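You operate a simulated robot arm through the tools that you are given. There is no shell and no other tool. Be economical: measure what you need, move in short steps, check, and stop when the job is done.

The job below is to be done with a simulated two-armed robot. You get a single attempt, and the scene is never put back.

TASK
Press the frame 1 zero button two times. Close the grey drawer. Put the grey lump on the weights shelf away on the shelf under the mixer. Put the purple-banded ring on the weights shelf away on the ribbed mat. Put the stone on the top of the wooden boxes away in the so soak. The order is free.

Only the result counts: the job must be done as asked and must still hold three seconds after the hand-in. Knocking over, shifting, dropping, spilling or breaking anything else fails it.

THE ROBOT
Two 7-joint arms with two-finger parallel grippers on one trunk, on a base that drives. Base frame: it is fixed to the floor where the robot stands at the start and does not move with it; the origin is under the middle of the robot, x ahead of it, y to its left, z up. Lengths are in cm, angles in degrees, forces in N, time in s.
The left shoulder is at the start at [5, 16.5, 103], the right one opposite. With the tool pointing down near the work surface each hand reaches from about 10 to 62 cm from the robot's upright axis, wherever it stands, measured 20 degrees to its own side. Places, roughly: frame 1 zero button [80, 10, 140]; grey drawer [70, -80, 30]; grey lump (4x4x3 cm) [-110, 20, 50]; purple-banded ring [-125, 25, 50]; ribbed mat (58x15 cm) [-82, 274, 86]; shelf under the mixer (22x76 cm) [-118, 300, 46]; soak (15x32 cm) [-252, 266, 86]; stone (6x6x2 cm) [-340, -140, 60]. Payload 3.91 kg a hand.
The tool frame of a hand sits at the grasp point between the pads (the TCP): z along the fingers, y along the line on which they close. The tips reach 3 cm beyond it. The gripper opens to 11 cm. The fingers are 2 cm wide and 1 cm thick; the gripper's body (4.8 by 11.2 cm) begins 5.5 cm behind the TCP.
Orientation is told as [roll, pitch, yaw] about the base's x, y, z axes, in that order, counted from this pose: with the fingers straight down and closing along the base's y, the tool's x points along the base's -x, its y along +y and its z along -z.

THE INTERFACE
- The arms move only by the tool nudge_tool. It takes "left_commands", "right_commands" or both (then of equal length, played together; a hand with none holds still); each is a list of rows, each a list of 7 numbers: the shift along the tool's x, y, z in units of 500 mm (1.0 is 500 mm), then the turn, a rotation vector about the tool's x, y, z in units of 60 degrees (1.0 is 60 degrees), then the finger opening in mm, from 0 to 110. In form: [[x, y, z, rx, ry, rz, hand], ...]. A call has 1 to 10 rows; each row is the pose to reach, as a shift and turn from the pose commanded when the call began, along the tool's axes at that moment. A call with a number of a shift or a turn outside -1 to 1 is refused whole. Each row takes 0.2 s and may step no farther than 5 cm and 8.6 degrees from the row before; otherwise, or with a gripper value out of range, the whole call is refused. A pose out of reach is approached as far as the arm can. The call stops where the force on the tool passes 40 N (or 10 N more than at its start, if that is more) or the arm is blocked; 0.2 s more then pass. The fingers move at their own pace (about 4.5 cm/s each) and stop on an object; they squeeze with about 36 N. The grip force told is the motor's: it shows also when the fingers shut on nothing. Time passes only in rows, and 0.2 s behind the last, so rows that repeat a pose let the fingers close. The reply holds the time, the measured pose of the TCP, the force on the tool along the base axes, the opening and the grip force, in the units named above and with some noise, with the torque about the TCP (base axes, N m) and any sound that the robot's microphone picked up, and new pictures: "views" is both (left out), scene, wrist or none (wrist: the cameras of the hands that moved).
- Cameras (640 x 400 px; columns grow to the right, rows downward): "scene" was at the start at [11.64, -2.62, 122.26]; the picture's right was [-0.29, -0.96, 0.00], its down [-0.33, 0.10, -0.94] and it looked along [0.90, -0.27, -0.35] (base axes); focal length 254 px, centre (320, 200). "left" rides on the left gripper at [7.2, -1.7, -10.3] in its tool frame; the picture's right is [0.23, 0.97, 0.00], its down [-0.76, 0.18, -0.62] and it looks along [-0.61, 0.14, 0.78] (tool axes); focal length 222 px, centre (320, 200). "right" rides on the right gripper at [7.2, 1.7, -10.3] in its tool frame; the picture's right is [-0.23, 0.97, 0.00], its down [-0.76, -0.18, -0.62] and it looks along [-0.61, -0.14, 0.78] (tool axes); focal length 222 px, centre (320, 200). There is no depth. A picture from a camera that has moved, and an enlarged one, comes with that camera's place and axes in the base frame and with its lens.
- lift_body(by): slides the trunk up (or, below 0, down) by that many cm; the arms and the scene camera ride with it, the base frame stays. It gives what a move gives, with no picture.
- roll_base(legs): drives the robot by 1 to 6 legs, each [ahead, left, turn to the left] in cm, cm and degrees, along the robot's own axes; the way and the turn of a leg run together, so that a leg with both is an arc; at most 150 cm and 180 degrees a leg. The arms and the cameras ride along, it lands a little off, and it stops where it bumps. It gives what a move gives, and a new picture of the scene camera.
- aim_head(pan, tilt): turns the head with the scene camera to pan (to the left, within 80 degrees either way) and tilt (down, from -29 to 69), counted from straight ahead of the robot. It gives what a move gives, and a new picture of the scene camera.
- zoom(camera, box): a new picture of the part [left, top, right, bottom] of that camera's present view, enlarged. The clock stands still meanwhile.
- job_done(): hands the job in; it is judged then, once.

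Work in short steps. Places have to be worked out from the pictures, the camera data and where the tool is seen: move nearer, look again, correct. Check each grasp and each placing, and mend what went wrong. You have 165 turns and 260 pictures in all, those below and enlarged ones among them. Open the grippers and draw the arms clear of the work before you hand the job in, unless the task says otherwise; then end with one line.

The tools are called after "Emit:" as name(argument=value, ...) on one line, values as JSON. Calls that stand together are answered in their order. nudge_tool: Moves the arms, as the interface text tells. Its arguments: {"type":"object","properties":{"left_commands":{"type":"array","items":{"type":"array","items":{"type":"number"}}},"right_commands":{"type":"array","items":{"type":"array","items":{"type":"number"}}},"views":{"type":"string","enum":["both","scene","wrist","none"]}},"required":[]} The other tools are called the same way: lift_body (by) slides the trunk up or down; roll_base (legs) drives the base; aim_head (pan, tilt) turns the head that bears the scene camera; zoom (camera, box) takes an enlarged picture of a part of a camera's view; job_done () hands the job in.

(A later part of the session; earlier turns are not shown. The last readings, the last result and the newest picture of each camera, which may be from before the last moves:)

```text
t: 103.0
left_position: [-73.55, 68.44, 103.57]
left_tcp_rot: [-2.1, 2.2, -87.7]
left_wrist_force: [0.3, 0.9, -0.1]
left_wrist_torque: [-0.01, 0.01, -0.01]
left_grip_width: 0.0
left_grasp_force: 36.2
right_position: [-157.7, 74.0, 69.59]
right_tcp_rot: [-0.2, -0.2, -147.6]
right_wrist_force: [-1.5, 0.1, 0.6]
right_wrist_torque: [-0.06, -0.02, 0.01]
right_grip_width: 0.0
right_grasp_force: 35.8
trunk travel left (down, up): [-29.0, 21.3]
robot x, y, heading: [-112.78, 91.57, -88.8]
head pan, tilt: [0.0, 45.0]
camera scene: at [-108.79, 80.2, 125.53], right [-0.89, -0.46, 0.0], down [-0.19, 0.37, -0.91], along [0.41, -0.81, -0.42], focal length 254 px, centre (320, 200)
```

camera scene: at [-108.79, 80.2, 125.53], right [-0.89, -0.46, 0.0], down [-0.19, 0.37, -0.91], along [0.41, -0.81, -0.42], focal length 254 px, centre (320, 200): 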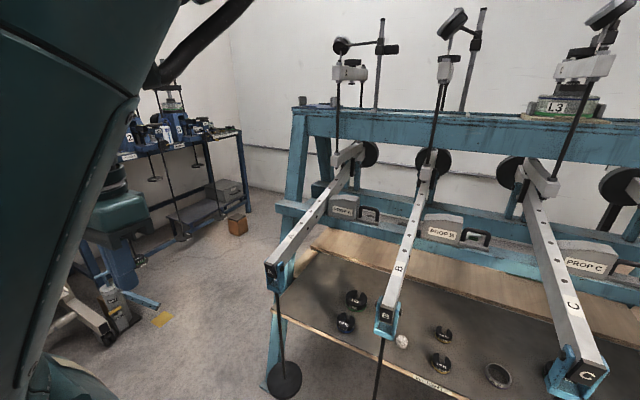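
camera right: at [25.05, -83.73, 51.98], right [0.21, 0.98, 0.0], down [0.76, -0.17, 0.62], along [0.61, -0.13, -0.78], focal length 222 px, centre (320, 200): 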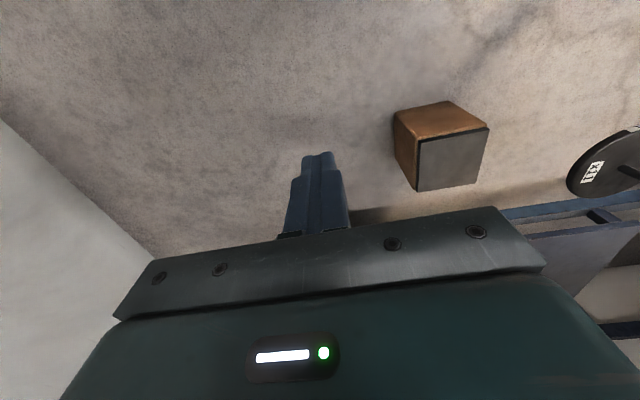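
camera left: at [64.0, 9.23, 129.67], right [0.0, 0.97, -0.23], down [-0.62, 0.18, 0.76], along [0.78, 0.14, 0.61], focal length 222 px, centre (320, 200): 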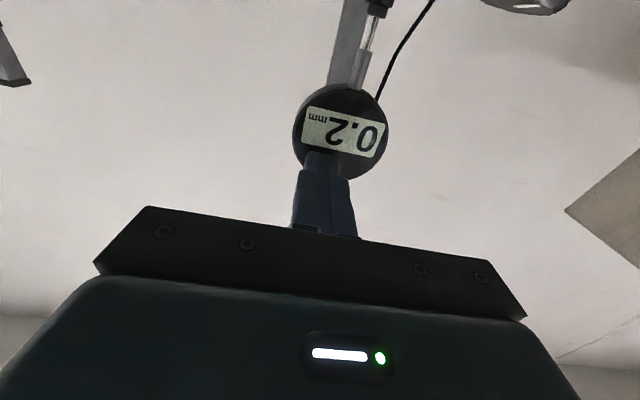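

The left arm blocks the head again. I extend the left hand slightly (staying clear of lever A's end), then lower the trunk and look straight ahead.

Emit:
nudge_tool(left_commands=[[-0.06, 0.03, 0, 0, 0, 0, 0], [-0.12, 0.06, 0, 0, 0, 0, 0], [-0.18, 0.08, 0, 0, 0, 0, 0], [-0.22, 0.08, 0, 0, 0, 0, 110]], views="none")

Emit:
lift_body(by=-24)

Emit:
aim_head(pan=2, tilt=42)

```text
t: 104.0
left_position: [-69.12, 57.35, 103.12]
left_tcp_rot: [-2.0, 1.4, -87.7]
left_wrist_force: [-0.5, -0.9, -0.5]
left_wrist_torque: [-0.01, -0.02, -0.01]
left_grip_width: 3.24
left_grasp_force: 0.0
right_position: [-157.77, 74.01, 69.6]
right_tcp_rot: [-0.3, -0.2, -147.6]
right_wrist_force: [-0.5, -0.7, -0.5]
right_wrist_torque: [0.01, 0.0, 0.0]
right_grip_width: 0.01
right_grasp_force: 35.8
trunk travel left (down, up): [-29.0, 21.3]
robot x, y, heading: [-112.98, 91.19, -88.8]
head pan, tilt: [0.0, 45.0]
```

```text
t: 106.5
left_position: [-69.22, 57.46, 79.23]
left_tcp_rot: [-2.0, 1.4, -87.8]
left_wrist_force: [-0.6, 0.5, 0.4]
left_wrist_torque: [0.01, -0.02, -0.01]
left_grip_width: 10.99
left_grasp_force: 0.0
right_position: [-157.77, 74.01, 45.6]
right_tcp_rot: [-0.1, -0.2, -147.5]
right_wrist_force: [0.0, -0.1, 0.4]
right_wrist_torque: [-0.01, -0.02, -0.01]
right_grip_width: 0.01
right_grasp_force: 35.9
trunk travel left (down, up): [-5.0, 45.3]
robot x, y, heading: [-112.87, 90.74, -88.8]
head pan, tilt: [0.0, 45.0]
```

```text
t: 107.1
left_position: [-69.3, 57.46, 79.27]
left_tcp_rot: [-2.0, 1.6, -87.6]
left_wrist_force: [-0.1, 0.6, 0.2]
left_wrist_torque: [0.02, 0.01, 0.04]
left_grip_width: 11.02
left_grasp_force: 0.0
right_position: [-157.54, 74.01, 45.56]
right_tcp_rot: [-0.2, -0.2, -147.6]
right_wrist_force: [0.1, -0.1, -0.5]
right_wrist_torque: [-0.02, -0.01, 0.01]
right_grip_width: 0.0
right_grasp_force: 35.7
trunk travel left (down, up): [-5.0, 45.3]
robot x, y, heading: [-113.25, 91.46, -89.0]
head pan, tilt: [2.0, 42.0]
camera scene: at [-112.54, 80.05, 98.86], right [-1.0, -0.06, 0.0], down [-0.04, 0.67, -0.74], along [0.04, -0.74, -0.67], focal length 254 px, centre (320, 200)
```

scene: 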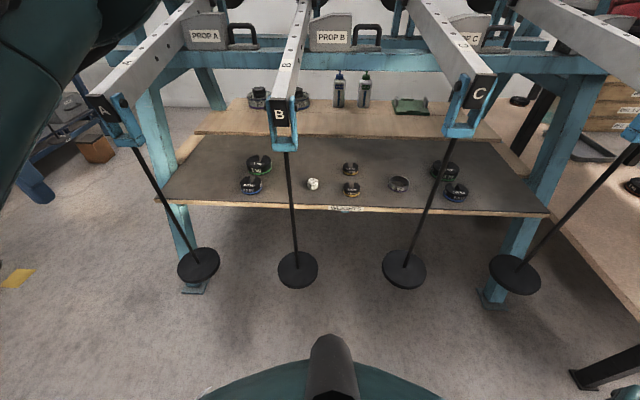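

Clear view. Lump ≈[−107.2, 19.4], ring ≈[−133.5, 17.9], rods B at x −103.8 and C at x −135 (y≈38). I zoom to check the ring.

Emit:
zoom(camera="scene", box=[290, 150, 470, 230])

```text
3.56 times, centred on (380, 190) of scene
camera zoom: at [-112.54, 80.05, 98.86], right [-1.0, -0.06, 0.0], down [-0.04, 0.67, -0.74], along [0.04, -0.74, -0.67], focal length 903 px, centre (107, 236)
```

zoom: 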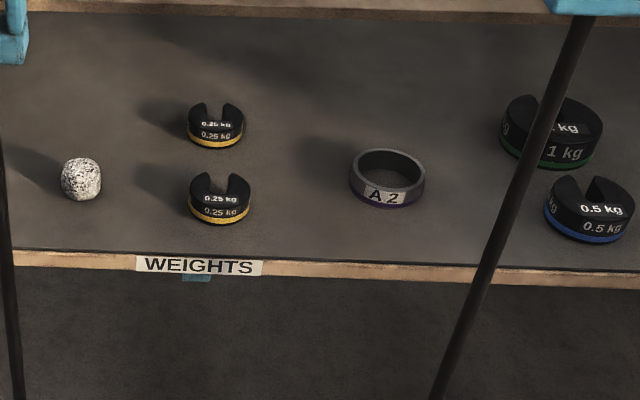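

Confirmed: "A2" ring with a purple band. I'll take the lump with the right hand, entering between rods B and C pointing down-forward and slightly to +x. First bring the right hand, opening, to about [−122, 55, 65] while yawing.

Emit:
nudge_tool(right_commands=[[0.04, 0.07, -0.039, 0, 0, -0.098, 0], [0.08, 0.14, -0.078, 0, 0, -0.196, 0], [0.12, 0.21, -0.116, 0, 0, -0.294, 0], [0.16, 0.28, -0.155, 0, 0, -0.392, 0], [0.2, 0.35, -0.194, 0, 0, -0.49, 20], [0.24, 0.42, -0.233, 0, 0, -0.588, 40], [0.28, 0.49, -0.272, 0, 0, -0.686, 60], [0.32, 0.56, -0.31, 0, 0, -0.784, 70], [0.36, 0.63, -0.349, 0, 0, -0.882, 70], [0.398, 0.702, -0.388, 0, 0, -0.98, 70]], views="scene")

```text
t: 109.3
left_position: [-69.15, 57.46, 79.2]
left_tcp_rot: [-2.1, 1.5, -87.7]
left_wrist_force: [-0.2, -0.4, 0.1]
left_wrist_torque: [0.0, -0.04, -0.01]
left_grip_width: 10.99
left_grasp_force: 0.1
right_position: [-122.16, 54.91, 64.91]
right_tcp_rot: [-0.2, 0.1, -88.7]
right_wrist_force: [-0.1, 0.3, 0.4]
right_wrist_torque: [0.04, -0.02, -0.02]
right_grip_width: 6.99
right_grasp_force: 0.2
trunk travel left (down, up): [-5.0, 45.3]
robot x, y, heading: [-112.62, 91.14, -88.6]
head pan, tilt: [2.0, 42.0]
camera scene: at [-112.55, 80.06, 98.86], right [-1.0, -0.06, 0.0], down [-0.04, 0.67, -0.74], along [0.04, -0.74, -0.67], focal length 254 px, centre (320, 200)
```

scene: 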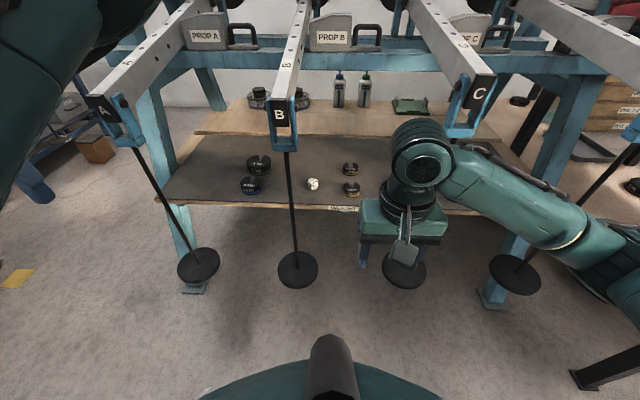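

I now yaw the hand to about −62° and raise it to [−122, 47.5, 78], then pitch it 50° forward.

Emit:
nudge_tool(right_commands=[[-0.04, 0, -0.065, 0, 0, -0.112, 70], [-0.08, 0, -0.13, 0, 0, -0.224, 70], [-0.12, 0, -0.2, 0, 0, -0.336, 70], [-0.15, 0, -0.26, 0, 0, -0.445, 70]], views="none")

Emit:
nudge_tool(right_commands=[[0, 0, 0, 0, -0.14, 0, 70], [0, 0, 0, 0, -0.28, 0, 70], [0, 0, 0, 0, -0.42, 0, 70], [0, 0, 0, 0, -0.56, 0, 70], [0, 0, 0, 0, -0.7, 0, 70], [0, 0, 0, 0, -0.833, 0, 70]], views="both")

```text
t: 110.3
left_position: [-69.16, 57.42, 79.21]
left_tcp_rot: [-2.0, 1.5, -87.7]
left_wrist_force: [0.2, -0.4, -0.4]
left_wrist_torque: [-0.03, -0.03, 0.01]
left_grip_width: 11.02
left_grasp_force: 0.0
right_position: [-122.04, 47.29, 77.95]
right_tcp_rot: [-0.2, 0.3, -62.0]
right_wrist_force: [0.1, -0.2, -0.6]
right_wrist_torque: [-0.01, 0.03, 0.0]
right_grip_width: 6.99
right_grasp_force: 0.0
trunk travel left (down, up): [-5.0, 45.3]
robot x, y, heading: [-112.8, 91.29, -88.6]
head pan, tilt: [2.0, 42.0]
```

```text
t: 111.7
left_position: [-69.23, 57.4, 79.27]
left_tcp_rot: [-2.0, 1.5, -87.7]
left_wrist_force: [-0.1, 0.1, -0.2]
left_wrist_torque: [0.05, 0.01, 0.0]
left_grip_width: 11.0
left_grasp_force: 0.0
right_position: [-121.88, 47.54, 77.96]
right_tcp_rot: [-0.3, -49.9, -61.9]
right_wrist_force: [0.2, -0.3, -0.2]
right_wrist_torque: [-0.01, 0.05, 0.0]
right_grip_width: 7.03
right_grasp_force: 0.0
trunk travel left (down, up): [-5.0, 45.3]
robot x, y, heading: [-112.86, 91.43, -89.1]
head pan, tilt: [2.0, 42.0]
camera scene: at [-112.54, 80.05, 98.87], right [-1.0, -0.06, 0.0], down [-0.04, 0.67, -0.74], along [0.04, -0.74, -0.67], focal length 254 px, centre (320, 200)
camera right: at [-126.32, 59.32, 79.0], right [0.93, 0.33, 0.17], down [-0.15, -0.09, 0.98], along [0.34, -0.94, -0.04], focal length 222 px, centre (320, 200)
```

scene: 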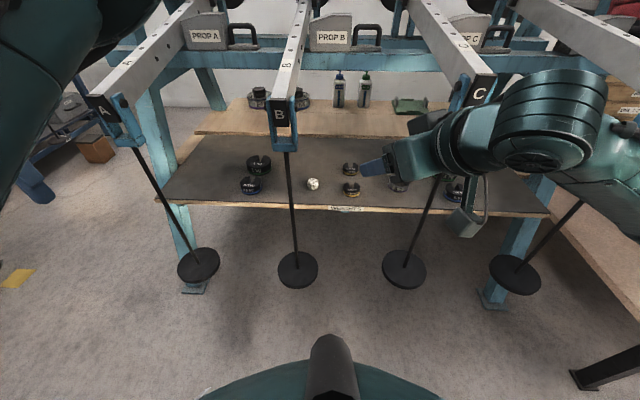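
right: 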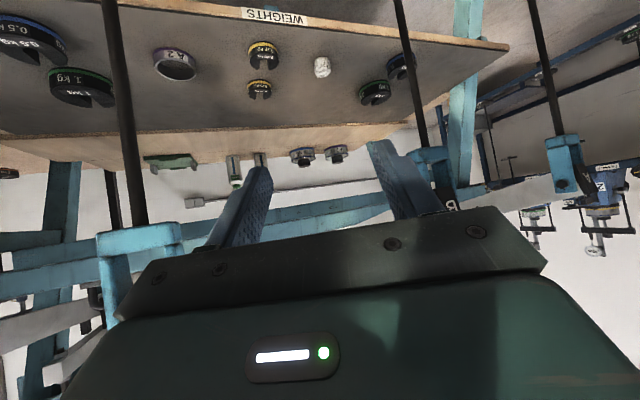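

The wrist camera confirms the lump at ≈[−106.9, 19.7] and the approach line clears rod C by ~16 cm. I advance 28 of the 40 cm along the tool axis.

Emit:
nudge_tool(right_commands=[[0, 0, 0.08, 0, 0, 0, 70], [0, 0, 0.16, 0, 0, 0, 70], [0, 0, 0.24, 0, 0, 0, 70], [0, 0, 0.32, 0, 0, 0, 70], [0, 0, 0.4, 0, 0, 0, 70], [0, 0, 0.48, 0, 0, 0, 70], [0, 0, 0.56, 0, 0, 0, 70]], views="both")

```text
t: 113.3
left_position: [-69.2, 57.38, 79.36]
left_tcp_rot: [-2.0, 1.4, -87.7]
left_wrist_force: [0.2, 0.1, 0.8]
left_wrist_torque: [0.0, -0.02, 0.02]
left_grip_width: 11.02
left_grasp_force: 0.1
right_position: [-111.7, 28.48, 59.54]
right_tcp_rot: [-0.3, -49.8, -61.9]
right_wrist_force: [-0.4, 0.2, 1.1]
right_wrist_torque: [-0.02, 0.02, 0.0]
right_grip_width: 7.03
right_grasp_force: 0.2
trunk travel left (down, up): [-5.0, 45.3]
robot x, y, heading: [-113.04, 91.09, -88.7]
head pan, tilt: [2.0, 42.0]
camera scene: at [-112.54, 80.06, 98.87], right [-1.0, -0.06, 0.0], down [-0.04, 0.67, -0.74], along [0.04, -0.74, -0.67], focal length 254 px, centre (320, 200)
camera right: at [-116.21, 40.36, 60.68], right [0.93, 0.33, 0.17], down [-0.15, -0.1, 0.98], along [0.34, -0.94, -0.04], focal length 222 px, centre (320, 200)
```

scene: 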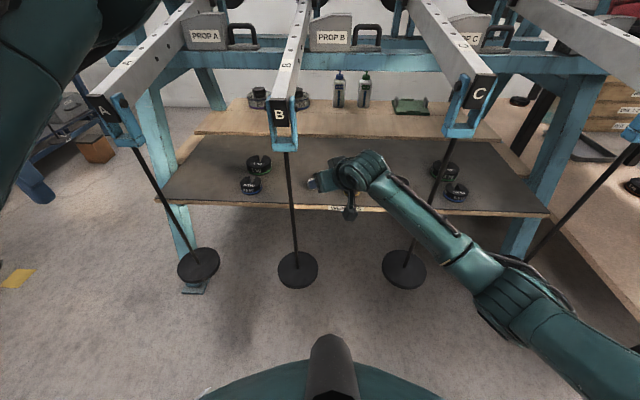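
right: 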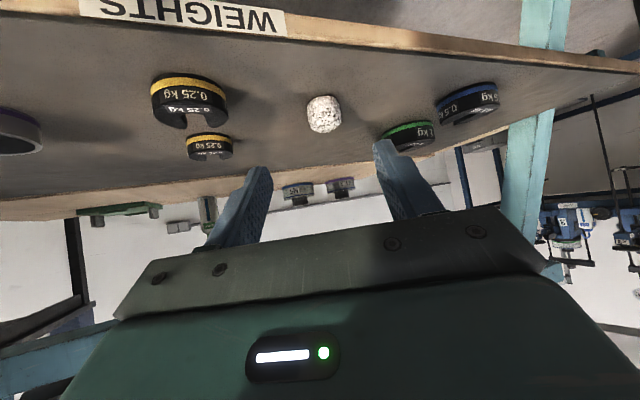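

Aligned: about 11.5 cm remain along the axis. I advance in smaller steps, watching the force.

Emit:
nudge_tool(right_commands=[[0, 0.003, 0.06, 0, 0, 0, 70], [0, 0.003, 0.12, 0, 0, 0, 70], [0, 0.003, 0.17, 0, 0, 0, 70], [0, 0.003, 0.2, 0, 0, 0, 70], [0, 0.003, 0.215, 0, 0, 0, 70], [0, 0.003, 0.228, 0, 0, 0, 70]], views="wrist")

```text
t: 114.7
left_position: [-69.09, 57.46, 79.23]
left_tcp_rot: [-1.9, 1.4, -87.7]
left_wrist_force: [-0.2, 0.2, 0.3]
left_wrist_torque: [-0.02, 0.02, 0.01]
left_grip_width: 10.99
left_grasp_force: 0.1
right_position: [-107.7, 21.01, 52.71]
right_tcp_rot: [-0.3, -50.1, -61.9]
right_wrist_force: [-3.5, 7.8, 8.3]
right_wrist_torque: [0.23, -0.25, 0.28]
right_grip_width: 6.97
right_grasp_force: 0.1
trunk travel left (down, up): [-5.0, 45.3]
robot x, y, heading: [-112.62, 91.45, -88.6]
head pan, tilt: [2.0, 42.0]
camera right: at [-112.13, 32.76, 53.77], right [0.93, 0.33, 0.17], down [-0.15, -0.09, 0.98], along [0.34, -0.94, -0.04], focal length 222 px, centre (320, 200)
```

right: 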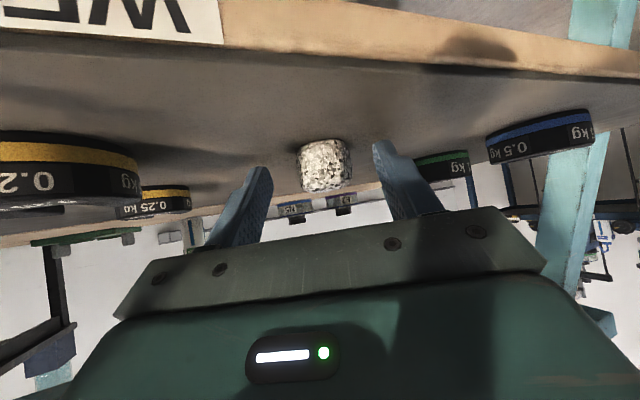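

Tips lightly touch the shelf (~12 N) with the lump between them. I lift 3 mm and close.

Emit:
nudge_tool(right_commands=[[-0.005, 0, -0.004, 0, 0, 0, 70], [-0.005, 0, -0.004, 0, 0, 0, 40], [-0.005, 0, -0.004, 0, 0, 0, 20], [-0.005, 0, -0.004, 0, 0, 0, 0], [-0.005, 0, -0.004, 0, 0, 0, 0], [-0.005, 0, -0.004, 0, 0, 0, 0]], views="wrist")

```text
t: 116.1
left_position: [-69.09, 57.47, 79.05]
left_tcp_rot: [-2.0, 1.5, -87.7]
left_wrist_force: [-1.0, 0.1, 0.7]
left_wrist_torque: [0.01, -0.01, 0.01]
left_grip_width: 10.99
left_grasp_force: 0.1
right_position: [-107.76, 20.94, 52.78]
right_tcp_rot: [-0.4, -50.0, -61.9]
right_wrist_force: [0.3, -0.4, 0.7]
right_wrist_torque: [0.01, 0.01, -0.02]
right_grip_width: 3.05
right_grasp_force: 36.2
trunk travel left (down, up): [-5.0, 45.3]
robot x, y, heading: [-112.98, 91.22, -88.8]
head pan, tilt: [2.0, 42.0]
camera right: at [-112.14, 32.75, 53.89], right [0.93, 0.33, 0.17], down [-0.15, -0.1, 0.98], along [0.34, -0.94, -0.04], focal length 222 px, centre (320, 200)
```

right: 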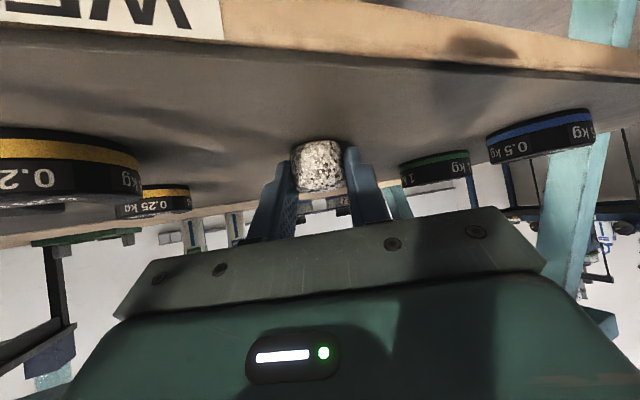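

Gripped (3.05 cm wide, 36 N). I lift 3 cm and withdraw along the approach line.

Emit:
nudge_tool(right_commands=[[-0.023, 0, -0.019, 0, 0, 0, 0], [-0.046, 0, -0.039, 0, 0, 0, 0], [-0.046, 0, -0.11, 0, 0, 0, 0], [-0.046, 0, -0.18, 0, 0, 0, 0], [-0.046, 0, -0.25, 0, 0, 0, 0], [-0.046, 0, -0.33, 0, 0, 0, 0], [-0.046, 0, -0.41, 0, 0, 0, 0], [-0.046, 0, -0.49, 0, 0, 0, 0], [-0.046, 0, -0.57, 0, 0, 0, 0], [-0.046, 0, -0.65, 0, 0, 0, 0]], views="both")

```text
t: 118.3
left_position: [-69.08, 57.46, 79.22]
left_tcp_rot: [-1.9, 1.5, -87.7]
left_wrist_force: [0.4, 1.3, 0.1]
left_wrist_torque: [0.0, -0.01, 0.0]
left_grip_width: 11.0
left_grasp_force: 0.0
right_position: [-118.55, 41.78, 75.5]
right_tcp_rot: [-0.2, -49.8, -61.9]
right_wrist_force: [0.4, 1.1, -0.8]
right_wrist_torque: [-0.01, -0.02, 0.0]
right_grip_width: 3.06
right_grasp_force: 35.7
trunk travel left (down, up): [-5.0, 45.3]
robot x, y, heading: [-112.84, 91.26, -88.9]
head pan, tilt: [2.0, 42.0]
camera scene: at [-112.54, 80.05, 98.86], right [-1.0, -0.06, 0.0], down [-0.04, 0.67, -0.74], along [0.04, -0.74, -0.67], focal length 254 px, centre (320, 200)
camera right: at [-123.05, 53.56, 76.59], right [0.93, 0.33, 0.17], down [-0.15, -0.1, 0.98], along [0.34, -0.94, -0.04], focal length 222 px, centre (320, 200)
```

scene: 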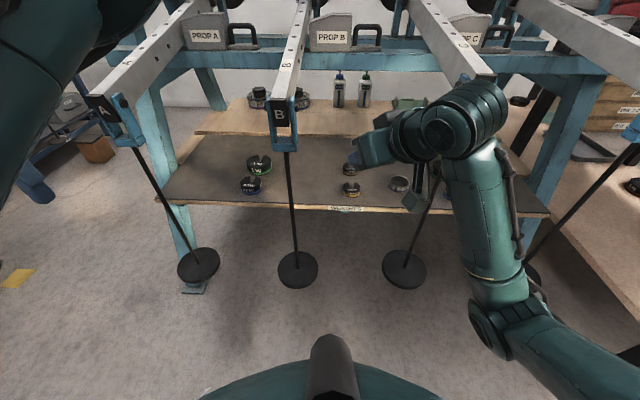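
right: 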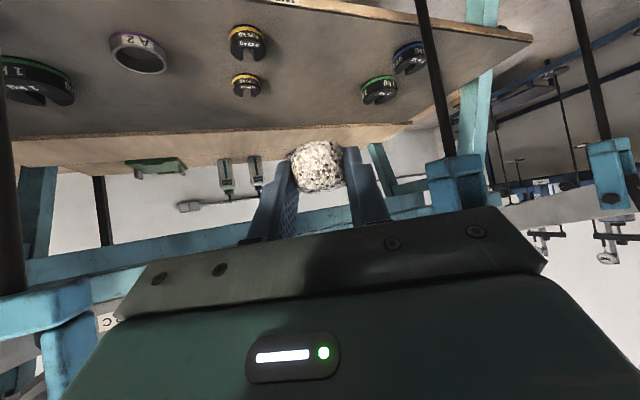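

Clear of the shelf. I withdraw horizontally toward the robot, then un-pitch and park the right hand to the side.

Emit:
nudge_tool(right_commands=[[0.049, 0, -0.059, 0, 0, 0, 0], [0.098, 0, -0.118, 0, 0, 0, 0], [0.147, 0, -0.177, 0, 0, 0, 0], [0.196, 0, -0.236, 0, 0, 0, 0], [0.245, 0, -0.295, 0, 0, 0, 0]], views="none")

Emit:
nudge_tool(right_commands=[[0, -0.05, 0, 0, 0.12, 0, 0], [0, -0.1, 0, 0, 0.24, 0, 0], [0, -0.15, 0, 0, 0.36, 0, 0], [0, -0.2, 0, 0, 0.48, 0, 0], [0, -0.25, 0, 0, 0.6, 0, 0], [0, -0.3, 0, 0, 0.72, 0, 0], [0, -0.35, 0, 0, 0.833, 0, 0]], views="scene")

```text
t: 119.5
left_position: [-69.22, 57.4, 79.17]
left_tcp_rot: [-2.0, 1.5, -87.7]
left_wrist_force: [0.7, -0.6, 0.2]
left_wrist_torque: [-0.01, 0.02, -0.03]
left_grip_width: 10.98
left_grasp_force: 0.1
right_position: [-127.19, 51.66, 78.19]
right_tcp_rot: [-0.2, -49.7, -61.8]
right_wrist_force: [0.0, 0.3, -0.9]
right_wrist_torque: [0.01, 0.02, 0.02]
right_grip_width: 3.03
right_grasp_force: 36.3
right hand out of reach, approached as far as the arm can: row 3, 4, 5
trunk travel left (down, up): [-5.0, 45.3]
robot x, y, heading: [-112.87, 91.54, -88.4]
head pan, tilt: [2.0, 42.0]
```

```text
t: 121.1
left_position: [-69.09, 57.35, 79.2]
left_tcp_rot: [-2.1, 1.6, -87.7]
left_wrist_force: [-0.8, -0.9, -0.8]
left_wrist_torque: [0.05, 0.01, 0.01]
left_grip_width: 10.99
left_grasp_force: 0.0
right_position: [-142.64, 43.11, 78.43]
right_tcp_rot: [-0.1, 0.2, -62.2]
right_wrist_force: [0.5, -0.6, 0.5]
right_wrist_torque: [-0.03, -0.01, 0.0]
right_grip_width: 3.03
right_grasp_force: 35.8
trunk travel left (down, up): [-5.0, 45.3]
robot x, y, heading: [-113.11, 91.5, -88.9]
head pan, tilt: [2.0, 42.0]
camera scene: at [-112.54, 80.05, 98.86], right [-1.0, -0.06, 0.0], down [-0.04, 0.67, -0.74], along [0.04, -0.74, -0.67], focal length 254 px, centre (320, 200)
```

scene: 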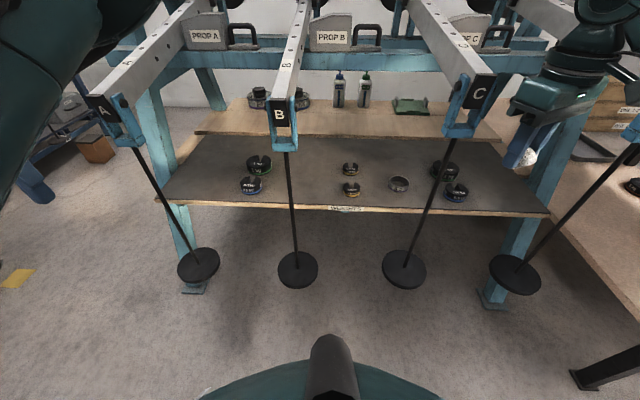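

The hand ended near lever C's end; I move it straight back in +y by 22 cm.

Emit:
nudge_tool(right_commands=[[0.078, 0.041, 0, 0, 0, 0, 0], [0.156, 0.082, 0, 0, 0, 0, 0], [0.234, 0.124, 0, 0, 0, 0, 0], [0.312, 0.165, 0, 0, 0, 0, 0], [0.388, 0.2, 0, 0, 0, 0, 0]], views="scene")

```text
t: 122.3
left_position: [-69.16, 57.47, 79.2]
left_tcp_rot: [-2.0, 1.6, -87.7]
left_wrist_force: [0.2, -0.9, -0.5]
left_wrist_torque: [0.02, -0.01, 0.0]
left_grip_width: 11.01
left_grasp_force: 0.0
right_position: [-142.63, 65.25, 78.59]
right_tcp_rot: [-0.2, 0.1, -62.2]
right_wrist_force: [0.1, -0.1, -1.0]
right_wrist_torque: [0.04, -0.02, 0.01]
right_grip_width: 3.05
right_grasp_force: 35.7
trunk travel left (down, up): [-5.0, 45.3]
robot x, y, heading: [-112.71, 91.48, -88.7]
head pan, tilt: [2.0, 42.0]
camera scene: at [-112.54, 80.04, 98.87], right [-1.0, -0.06, 0.0], down [-0.04, 0.67, -0.74], along [0.04, -0.74, -0.67], focal length 254 px, centre (320, 200)
```

scene: 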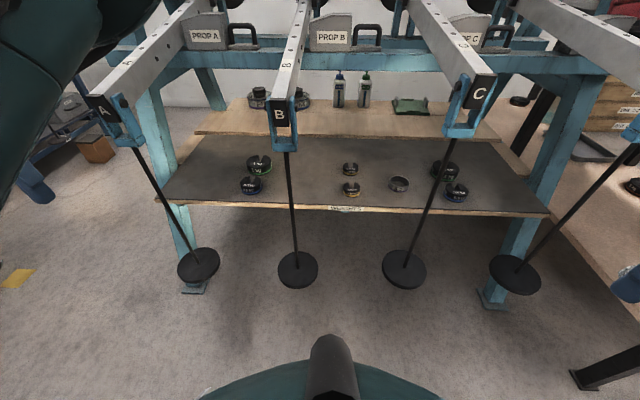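

Nothing else moved. Now the left hand takes the ring: I bring it, open, to [−113, 55, 79] while yawing to −123°.

Emit:
nudge_tool(left_commands=[[0, -0.088, 0, 0, 0, 0.058, 95], [0, -0.176, 0, 0, 0, 0.117, 95], [0, -0.264, 0, 0, 0, 0.176, 95], [0, -0.352, 0, 0, 0, 0.235, 95], [-0.005, -0.44, 0, 0, 0, 0.294, 95], [-0.005, -0.528, 0, 0, 0, 0.352, 95], [-0.01, -0.616, 0, 0, 0, 0.411, 95], [-0.01, -0.704, 0, 0, 0, 0.47, 95], [-0.013, -0.792, 0, 0, 0, 0.529, 95], [-0.013, -0.88, 0, 0, 0, 0.588, 95]], views="scene")

```text
t: 123.2
left_position: [-82.59, 57.82, 74.4]
left_tcp_rot: [-6.7, 10.6, -98.8]
left_wrist_force: [0.6, 0.3, 0.1]
left_wrist_torque: [0.04, 0.02, 0.0]
left_grip_width: 9.49
left_grasp_force: 0.1
left hand out of reach, approached as far as the arm can: row 4
right_position: [-142.61, 65.26, 78.5]
right_tcp_rot: [-0.2, 0.2, -62.2]
right_wrist_force: [0.1, -0.5, 0.2]
right_wrist_torque: [-0.02, 0.0, -0.03]
right_grip_width: 3.04
right_grasp_force: 36.5
trunk travel left (down, up): [-5.0, 45.3]
robot x, y, heading: [-112.88, 91.21, -89.0]
head pan, tilt: [2.0, 42.0]
stopped in row 4 (left hand): the arm was blocked; the commanded pose is now the measured one
camera scene: at [-111.1, 79.6, 100.43], right [-0.98, -0.21, 0.0], down [-0.11, 0.51, -0.85], along [0.18, -0.83, -0.53], focal length 254 px, centre (320, 200)
```

scene: 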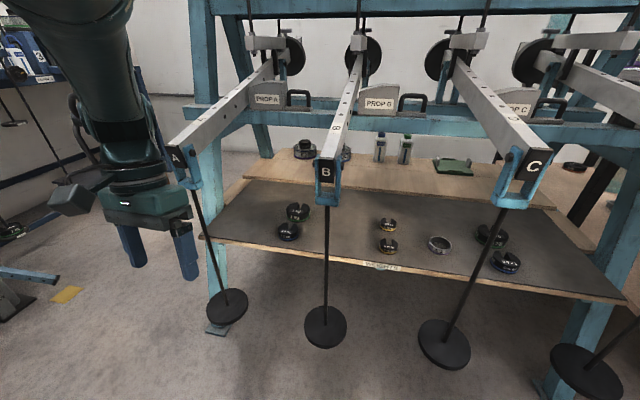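

The left arm's elbow is folded against the head. I reconfigure it: swing the left hand outwards and low on its own side so that the elbow moves out.

Emit:
nudge_tool(left_commands=[[0.04, 0.065, 0.02, 0, 0, 0, 95], [0.08, 0.13, 0.04, 0, 0, 0, 95], [0.12, 0.195, 0.06, 0, 0, 0, 95], [0.16, 0.26, 0.08, 0, 0, 0, 95], [0.2, 0.325, 0.1, 0, 0, 0, 95], [0.24, 0.39, 0.12, 0, 0, 0, 95], [0.28, 0.455, 0.16, 0, 0, 0, 95], [0.32, 0.52, 0.2, 0, 0, 0, 95]], views="none")

Emit:
aim_head(pan=45, tilt=35)

```text
t: 125.0
left_position: [-55.23, 71.77, 64.79]
left_tcp_rot: [-6.4, 10.0, -99.0]
left_wrist_force: [-0.4, -0.6, 0.8]
left_wrist_torque: [0.02, 0.0, 0.0]
left_grip_width: 9.52
left_grasp_force: 0.1
right_position: [-142.61, 65.16, 78.5]
right_tcp_rot: [-0.2, 0.0, -62.2]
right_wrist_force: [-0.3, -0.2, 0.2]
right_wrist_torque: [0.01, -0.03, 0.0]
right_grip_width: 3.04
right_grasp_force: 35.6
trunk travel left (down, up): [-5.0, 45.3]
robot x, y, heading: [-112.82, 91.11, -88.9]
head pan, tilt: [2.0, 42.0]
```

```text
t: 126.1
left_position: [-55.34, 71.79, 64.64]
left_tcp_rot: [-6.4, 9.9, -98.7]
left_wrist_force: [1.0, 1.1, 0.7]
left_wrist_torque: [0.04, 0.02, 0.02]
left_grip_width: 9.51
left_grasp_force: 0.0
right_position: [-142.58, 65.21, 78.47]
right_tcp_rot: [-0.1, 0.2, -62.2]
right_wrist_force: [0.1, 0.0, 0.3]
right_wrist_torque: [0.0, -0.03, -0.01]
right_grip_width: 3.04
right_grasp_force: 36.1
trunk travel left (down, up): [-5.0, 45.3]
robot x, y, heading: [-112.78, 91.1, -88.9]
head pan, tilt: [45.0, 35.0]
camera scene: at [-106.66, 82.29, 99.91], right [-0.69, -0.72, 0.0], down [-0.41, 0.4, -0.82], along [0.59, -0.57, -0.57], focal length 254 px, centre (320, 200)
```

scene: 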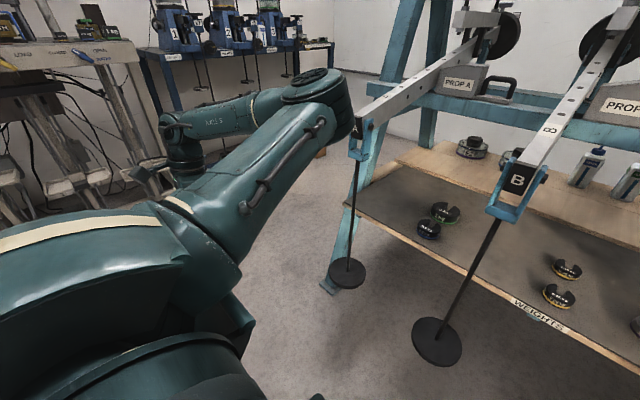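

The left elbow is near lever A's end. I first back the robot away 30 cm, then re-park the left arm; I'll do everything with the right arm.

Emit:
roll_base(legs=[[-30, 0, 0]])

Emit:
lift_body(by=24)

Emit:
nudge_tool(left_commands=[[-0.06, 0.06, -0.02, -0.06, -0.06, 0, 95], [-0.12, 0.12, -0.04, -0.12, -0.1, 0, 60], [-0.18, 0.18, -0.06, -0.12, -0.16, 0, 30], [-0.24, 0.22, -0.08, -0.12, -0.16, 0, 0], [-0.3, 0.22, -0.1, -0.12, -0.16, 0, 0]], views="scene")

```text
t: 128.2
left_position: [-55.82, 102.09, 64.85]
left_tcp_rot: [-6.5, 9.9, -98.8]
left_wrist_force: [0.5, 0.3, 0.0]
left_wrist_torque: [0.05, 0.03, -0.02]
left_grip_width: 9.48
left_grasp_force: 0.0
right_position: [-143.19, 95.58, 78.56]
right_tcp_rot: [-0.2, 0.2, -62.1]
right_wrist_force: [-0.4, -0.4, -0.4]
right_wrist_torque: [0.01, 0.02, 0.03]
right_grip_width: 3.05
right_grasp_force: 36.0
trunk travel left (down, up): [-5.0, 45.3]
robot x, y, heading: [-113.82, 121.82, -88.6]
head pan, tilt: [45.0, 35.0]
camera scene: at [-107.28, 112.63, 99.92], right [-0.69, -0.72, 0.0], down [-0.41, 0.4, -0.82], along [0.59, -0.57, -0.57], focal length 254 px, centre (320, 200)
```

scene: 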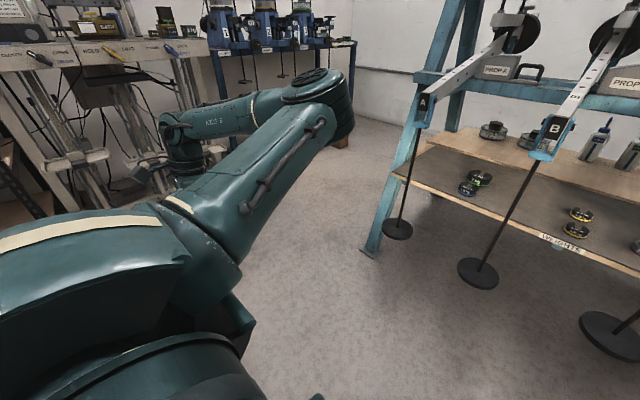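

```text
t: 130.7
left_position: [-56.01, 102.13, 88.78]
left_tcp_rot: [-6.3, 9.8, -98.7]
left_wrist_force: [0.2, -0.6, 0.2]
left_wrist_torque: [0.0, 0.0, 0.01]
left_grip_width: 9.49
left_grasp_force: 0.0
right_position: [-143.28, 95.59, 102.48]
right_tcp_rot: [-0.2, 0.1, -62.1]
right_wrist_force: [0.1, 0.2, -0.6]
right_wrist_torque: [0.0, 0.03, 0.0]
right_grip_width: 3.06
right_grasp_force: 36.1
trunk travel left (down, up): [-29.0, 21.3]
robot x, y, heading: [-113.09, 121.38, -88.9]
head pan, tilt: [45.0, 35.0]
```

```text
t: 131.9
left_position: [-46.85, 85.28, 89.88]
left_tcp_rot: [0.9, 0.3, -98.3]
left_wrist_force: [0.3, -0.6, -0.3]
left_wrist_torque: [0.02, 0.04, 0.02]
left_grip_width: 0.85
left_grasp_force: 0.0
right_position: [-143.29, 95.51, 102.59]
right_tcp_rot: [-0.3, 0.3, -62.0]
right_wrist_force: [0.3, 0.1, -0.7]
right_wrist_torque: [0.0, 0.0, 0.0]
right_grip_width: 3.05
right_grasp_force: 36.4
trunk travel left (down, up): [-29.0, 21.3]
robot x, y, heading: [-113.59, 121.46, -88.6]
head pan, tilt: [45.0, 35.0]
camera scene: at [-107.28, 112.62, 123.91], right [-0.69, -0.72, 0.0], down [-0.41, 0.4, -0.82], along [0.59, -0.57, -0.57], focal length 254 px, centre (320, 200)
```

scene: 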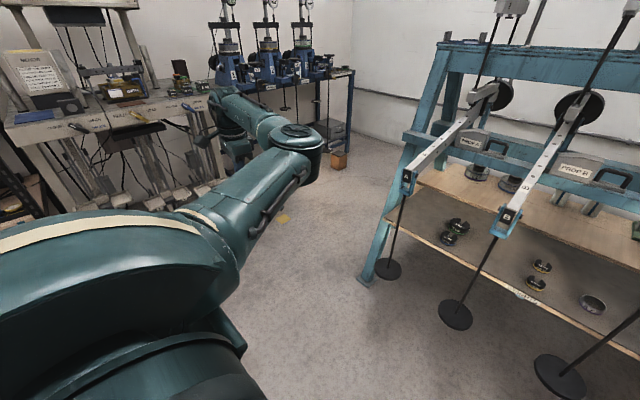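

The left arm is nearly straight now; I bring the hand in front to see whether the elbow bends outwards this time.

Emit:
nudge_tool(left_commands=[[-0.02, -0.08, 0, 0, 0, 0, 0], [-0.04, -0.16, 0, 0, 0, 0, 0], [-0.06, -0.24, 0, 0, 0, 0, 0], [-0.08, -0.32, 0, 0, 0, 0, 0], [-0.1, -0.4, 0, 0, 0, 0, 0], [-0.12, -0.48, 0, 0, 0, 0, 0], [-0.14, -0.56, 0, 0, 0, 0, 0], [-0.16, -0.64, 0, 0, 0, 0, 0], [-0.16, -0.7, 0, 0, 0, 0, 0]], views="scene")

```text
t: 133.9
left_position: [-75.83, 78.92, 87.97]
left_tcp_rot: [0.8, 0.5, -98.3]
left_wrist_force: [0.8, 0.5, 1.1]
left_wrist_torque: [0.03, -0.01, 0.02]
left_grip_width: 0.0
left_grasp_force: 36.4
left hand out of reach, approached as far as the arm can: row 7, 8, 9
right_position: [-143.32, 95.42, 102.54]
right_tcp_rot: [-0.2, 0.2, -62.1]
right_wrist_force: [-0.4, -0.4, 0.0]
right_wrist_torque: [0.01, -0.02, 0.03]
right_grip_width: 3.04
right_grasp_force: 36.3
trunk travel left (down, up): [-29.0, 21.3]
robot x, y, heading: [-113.57, 121.54, -89.0]
head pan, tilt: [45.0, 35.0]
camera scene: at [-107.27, 112.62, 123.91], right [-0.69, -0.72, 0.0], down [-0.41, 0.4, -0.82], along [0.59, -0.57, -0.57], focal length 254 px, centre (320, 200)
```

scene: 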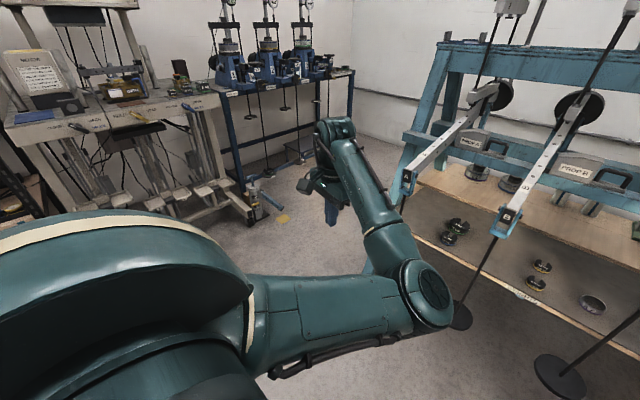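

Still inward. I try lifting the left hand high and outward, to let the elbow drop to the outside.

Emit:
nudge_tool(left_commands=[[0, 0, -0.08, 0, 0, 0, 0], [0, 0, -0.16, 0, 0, 0, 0], [0, 0, -0.24, 0, 0, 0, 0], [0, 0, -0.32, 0, 0, 0, 0], [0, 0, -0.4, 0, 0, 0, 0], [0, 0, -0.48, 0, 0, 0, 0], [0, 0, -0.56, 0, 0, 0, 0], [0, 0, -0.64, 0, 0, 0, 0], [0.05, 0.06, -0.7, 0, 0, 0, 0], [0.1, 0.13, -0.75, 0, 0, 0, 0]], views="scene")

```text
t: 136.1
left_position: [-68.87, 83.02, 125.69]
left_tcp_rot: [0.8, 0.3, -98.3]
left_wrist_force: [0.1, 0.0, -0.4]
left_wrist_torque: [0.01, 0.02, 0.0]
left_grip_width: 0.0
left_grasp_force: 36.1
left hand out of reach, approached as far as the arm can: row 1, 2, 3, 4, 5, 6
right_position: [-143.21, 95.64, 102.55]
right_tcp_rot: [-0.1, 0.2, -62.0]
right_wrist_force: [0.7, 0.6, -0.3]
right_wrist_torque: [0.01, 0.02, -0.03]
right_grip_width: 3.05
right_grasp_force: 36.1
trunk travel left (down, up): [-29.0, 21.3]
robot x, y, heading: [-113.31, 121.5, -88.9]
head pan, tilt: [45.0, 35.0]
camera scene: at [-107.21, 112.7, 123.91], right [-0.69, -0.72, 0.0], down [-0.41, 0.4, -0.82], along [0.59, -0.57, -0.57], focal length 254 px, centre (320, 200)
```

scene: 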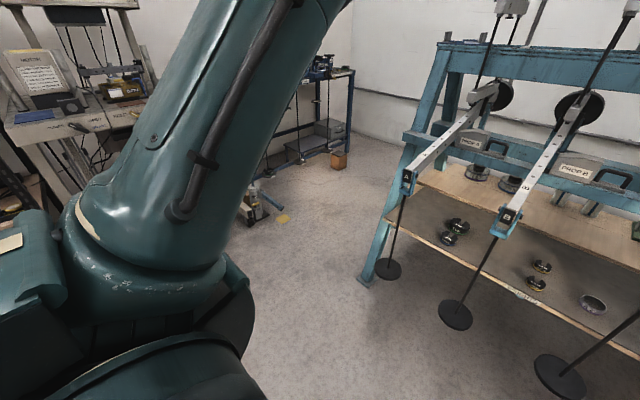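

The elbow is up again — acceptable for parking. Now I turn around toward the mixer bench (+y), carrying the lump.

Emit:
roll_base(legs=[[0, 0, 179]])

Emit:
aim_head(pan=-5, tilt=20)

```text
t: 143.8
left_position: [-156.76, 161.38, 125.86]
left_tcp_rot: [1.0, 0.4, 80.0]
left_wrist_force: [0.4, -0.6, -0.6]
left_wrist_torque: [-0.01, -0.01, -0.01]
left_grip_width: 0.0
left_grasp_force: 35.4
right_position: [-83.11, 146.81, 102.51]
right_tcp_rot: [-0.3, 0.3, 116.3]
right_wrist_force: [-0.7, 0.2, 0.9]
right_wrist_torque: [-0.01, 0.03, -0.01]
right_grip_width: 3.03
right_grasp_force: 35.8
trunk travel left (down, up): [-29.0, 21.3]
robot x, y, heading: [-113.57, 121.85, 89.9]
head pan, tilt: [45.0, 35.0]
camera scene: at [-119.86, 130.86, 123.92], right [0.71, 0.7, 0.0], down [0.4, -0.41, -0.82], along [-0.58, 0.58, -0.57], focal length 254 px, centre (320, 200)
```

scene: 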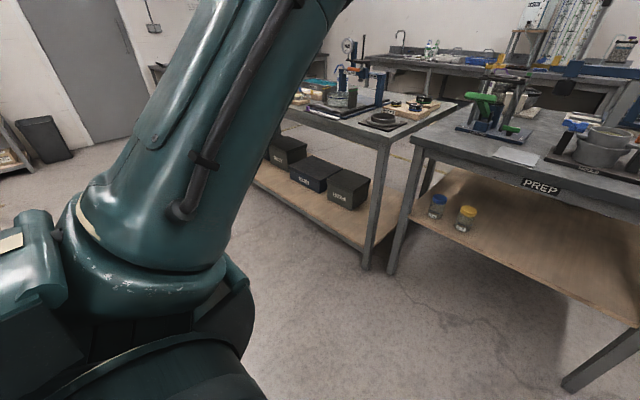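

```text
t: 145.0
left_position: [-156.76, 161.48, 125.74]
left_tcp_rot: [0.8, 0.3, 80.1]
left_wrist_force: [0.5, 0.7, -1.0]
left_wrist_torque: [0.02, -0.01, 0.03]
left_grip_width: 0.01
left_grasp_force: 35.9
right_position: [-83.0, 146.84, 102.5]
right_tcp_rot: [-0.2, 0.2, 116.2]
right_wrist_force: [-0.1, -0.1, -0.7]
right_wrist_torque: [0.03, 0.01, -0.02]
right_grip_width: 3.04
right_grasp_force: 36.2
trunk travel left (down, up): [-29.0, 21.3]
robot x, y, heading: [-113.71, 122.0, 89.8]
head pan, tilt: [-5.0, 20.0]
camera scene: at [-112.81, 133.87, 126.3], right [1.0, -0.09, 0.0], down [-0.03, -0.34, -0.94], along [0.09, 0.94, -0.34], focal length 254 px, centre (320, 200)
```

scene: 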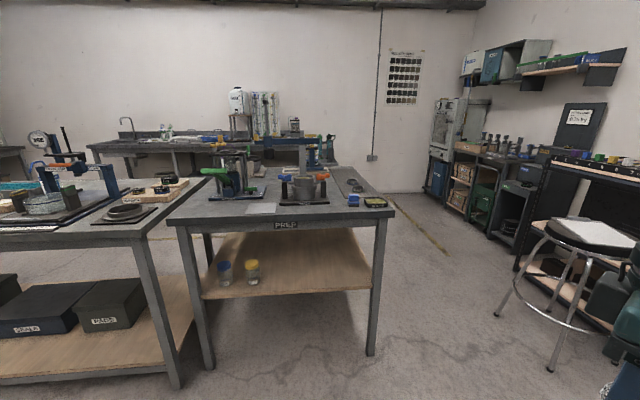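

I see the PREP table with a shelf below. I zoom on it to identify the mixer, mat and shelf.

Emit:
zoom(camera="scene", box=[160, 130, 420, 300])

```text
2.35 times, centred on (290, 215) of scene
camera zoom: at [-112.81, 133.87, 126.3], right [1.0, -0.09, 0.0], down [-0.03, -0.34, -0.94], along [0.09, 0.94, -0.34], focal length 597 px, centre (391, 165)
```

zoom: 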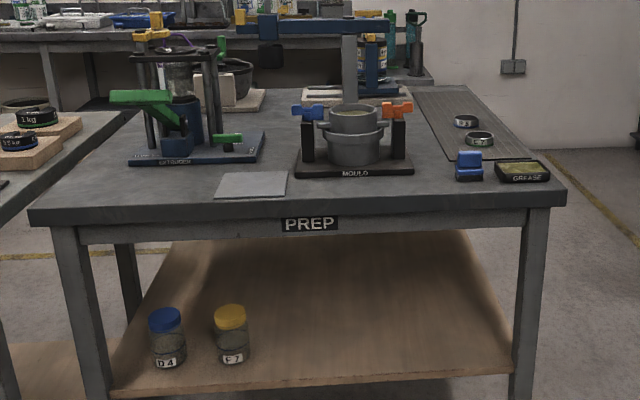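

The mat is the dark strip on the right of the table (x≈−82); the mixer stands at its back (y≈300). I'll serve both from the table's right side, facing −x. Drive there in stages.

Emit:
roll_base(legs=[[0, -74, 0], [0, 0, 90], [-16, 0, 0], [0, -70, 0]])

Emit:
aim_head(pan=-60, tilt=30)

```text
t: 157.4
left_position: [-61.29, 146.75, 125.79]
left_tcp_rot: [0.8, 0.4, 171.1]
left_wrist_force: [-1.0, 0.5, 0.2]
left_wrist_torque: [-0.06, 0.0, -0.01]
left_grip_width: 0.0
left_grasp_force: 36.3
right_position: [-47.84, 220.71, 102.65]
right_tcp_rot: [-0.2, 0.3, -152.7]
right_wrist_force: [-0.3, -0.4, -0.6]
right_wrist_torque: [-0.03, 0.01, 0.0]
right_grip_width: 3.02
right_grasp_force: 35.6
trunk travel left (down, up): [-29.0, 21.3]
robot x, y, heading: [-22.37, 190.79, -179.3]
head pan, tilt: [-5.0, 20.0]
camera scene: at [-34.59, 191.49, 126.3], right [0.08, 1.0, 0.0], down [0.34, -0.03, -0.94], along [-0.94, 0.07, -0.34], focal length 254 px, centre (320, 200)
```

scene: 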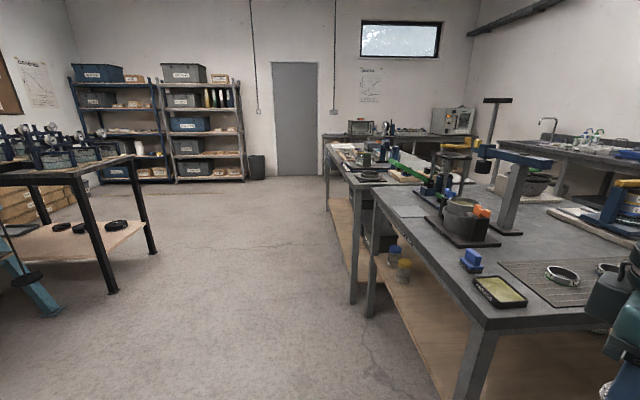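

```text
t: 158.6
left_position: [-61.25, 146.79, 125.61]
left_tcp_rot: [0.8, 0.3, 171.1]
left_wrist_force: [-0.1, 0.3, 0.1]
left_wrist_torque: [-0.02, 0.0, -0.02]
left_grip_width: 0.0
left_grasp_force: 36.2
right_position: [-47.97, 220.79, 102.52]
right_tcp_rot: [-0.2, 0.3, -152.8]
right_wrist_force: [0.3, -0.1, -0.3]
right_wrist_torque: [-0.01, -0.01, -0.03]
right_grip_width: 3.07
right_grasp_force: 36.1
trunk travel left (down, up): [-29.0, 21.3]
robot x, y, heading: [-22.37, 190.69, -179.4]
head pan, tilt: [-60.0, 30.0]
camera scene: at [-29.92, 198.53, 124.7], right [0.86, 0.51, 0.0], down [0.26, -0.43, -0.87], along [-0.44, 0.74, -0.5], focal length 254 px, centre (320, 200)
```

scene: 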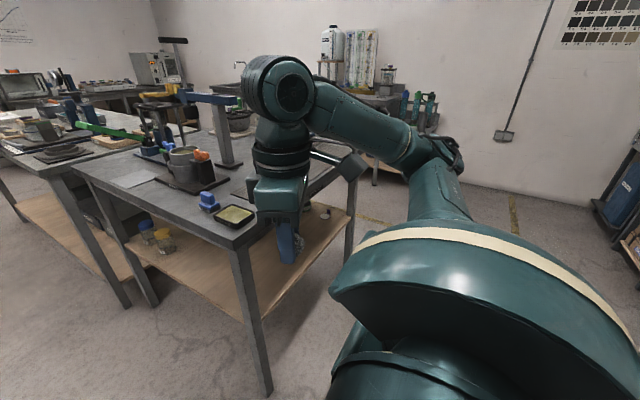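

The table's right edge is at x≈−69, y 228–317. I strafe on to y≈282, watching clearance.

Emit:
roll_base(legs=[[0, -91, 0]])

Emit:
aim_head(pan=-15, tilt=45)

```text
t: 163.3
left_position: [-62.24, 236.86, 125.69]
left_tcp_rot: [0.8, 0.4, 171.2]
left_wrist_force: [-0.1, 0.3, 1.1]
left_wrist_torque: [-0.02, -0.01, 0.01]
left_grip_width: 0.02
left_grasp_force: 35.7
right_position: [-49.27, 310.83, 102.56]
right_tcp_rot: [-0.1, 0.2, -152.4]
right_wrist_force: [0.2, -0.2, -0.5]
right_wrist_torque: [-0.01, 0.01, 0.0]
right_grip_width: 3.06
right_grasp_force: 35.7
trunk travel left (down, up): [-29.0, 21.3]
robot x, y, heading: [-23.31, 281.08, -179.6]
head pan, tilt: [-60.0, 30.0]
camera scene: at [-31.12, 288.78, 124.69], right [0.86, 0.51, 0.0], down [0.26, -0.43, -0.87], along [-0.44, 0.74, -0.5], focal length 254 px, centre (320, 200)
```

scene: 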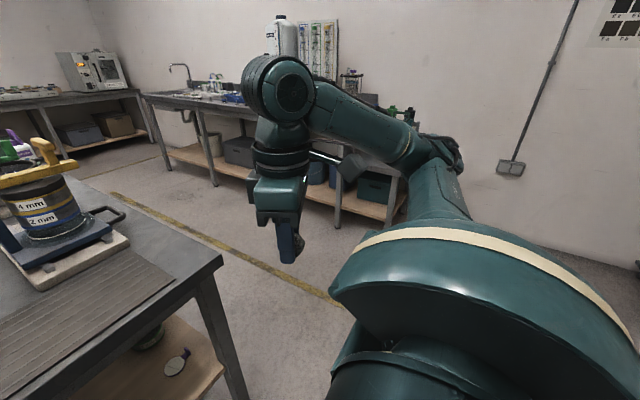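

```text
t: 164.5
left_position: [-62.15, 236.83, 125.69]
left_tcp_rot: [0.7, 0.4, 171.3]
left_wrist_force: [-0.6, 0.1, 0.0]
left_wrist_torque: [0.06, 0.0, 0.02]
left_grip_width: 0.0
left_grasp_force: 35.7
right_position: [-49.21, 310.87, 102.53]
right_tcp_rot: [-0.3, 0.1, -152.5]
right_wrist_force: [-0.8, -0.3, -0.5]
right_wrist_torque: [0.01, -0.02, -0.04]
right_grip_width: 3.07
right_grasp_force: 36.2
trunk travel left (down, up): [-29.0, 21.3]
robot x, y, heading: [-23.42, 280.8, -178.9]
head pan, tilt: [-15.0, 45.0]
camera scene: at [-34.36, 282.99, 122.44], right [0.25, 0.97, 0.0], down [0.69, -0.17, -0.71], along [-0.69, 0.17, -0.71], focal length 254 px, centre (320, 200)
```

scene: 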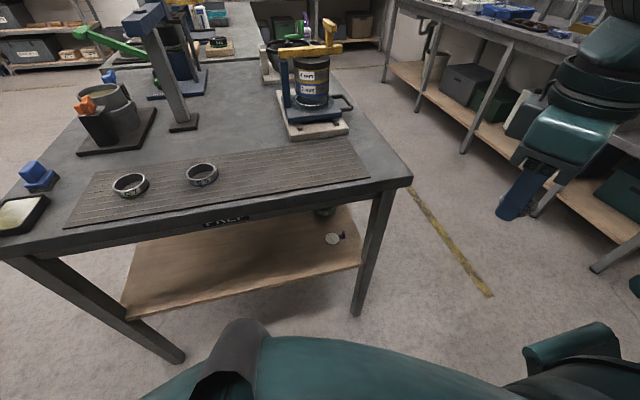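

Great overview: the table's edge is x≈−70, its shelf edge x≈−75.5. There are things on the shelf near (333,238); I zoom.

Emit:
zoom(camera="scene", box=[240, 170, 400, 290])

Emit:
zoom(camera="scene", box=[40, 10, 420, 240])

```text
3.33 times, centred on (320, 230) of scene
camera zoom: at [-34.36, 282.99, 122.44], right [0.25, 0.97, 0.0], down [0.69, -0.17, -0.71], along [-0.69, 0.17, -0.71], focal length 846 px, centre (320, 100)
```

zoom: 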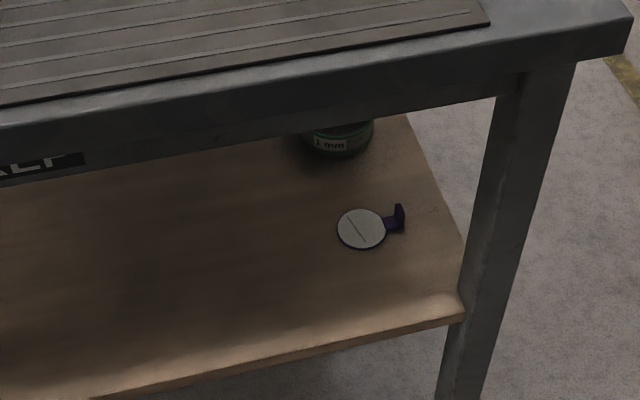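

```text
1.68 times, centred on (230, 125) of scene
camera zoom: at [-34.36, 282.99, 122.44], right [0.25, 0.97, 0.0], down [0.69, -0.17, -0.71], along [-0.69, 0.17, -0.71], focal length 428 px, centre (472, 326)
```

zoom: 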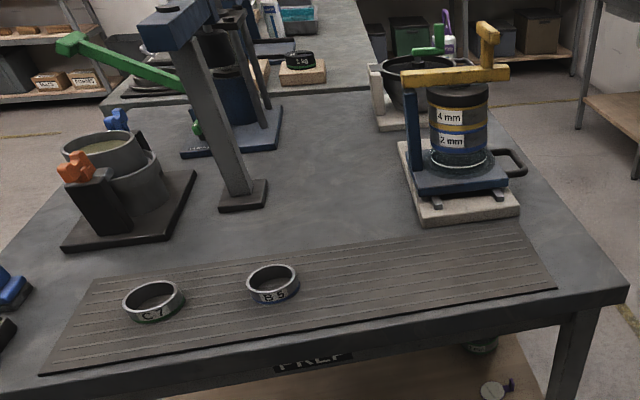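

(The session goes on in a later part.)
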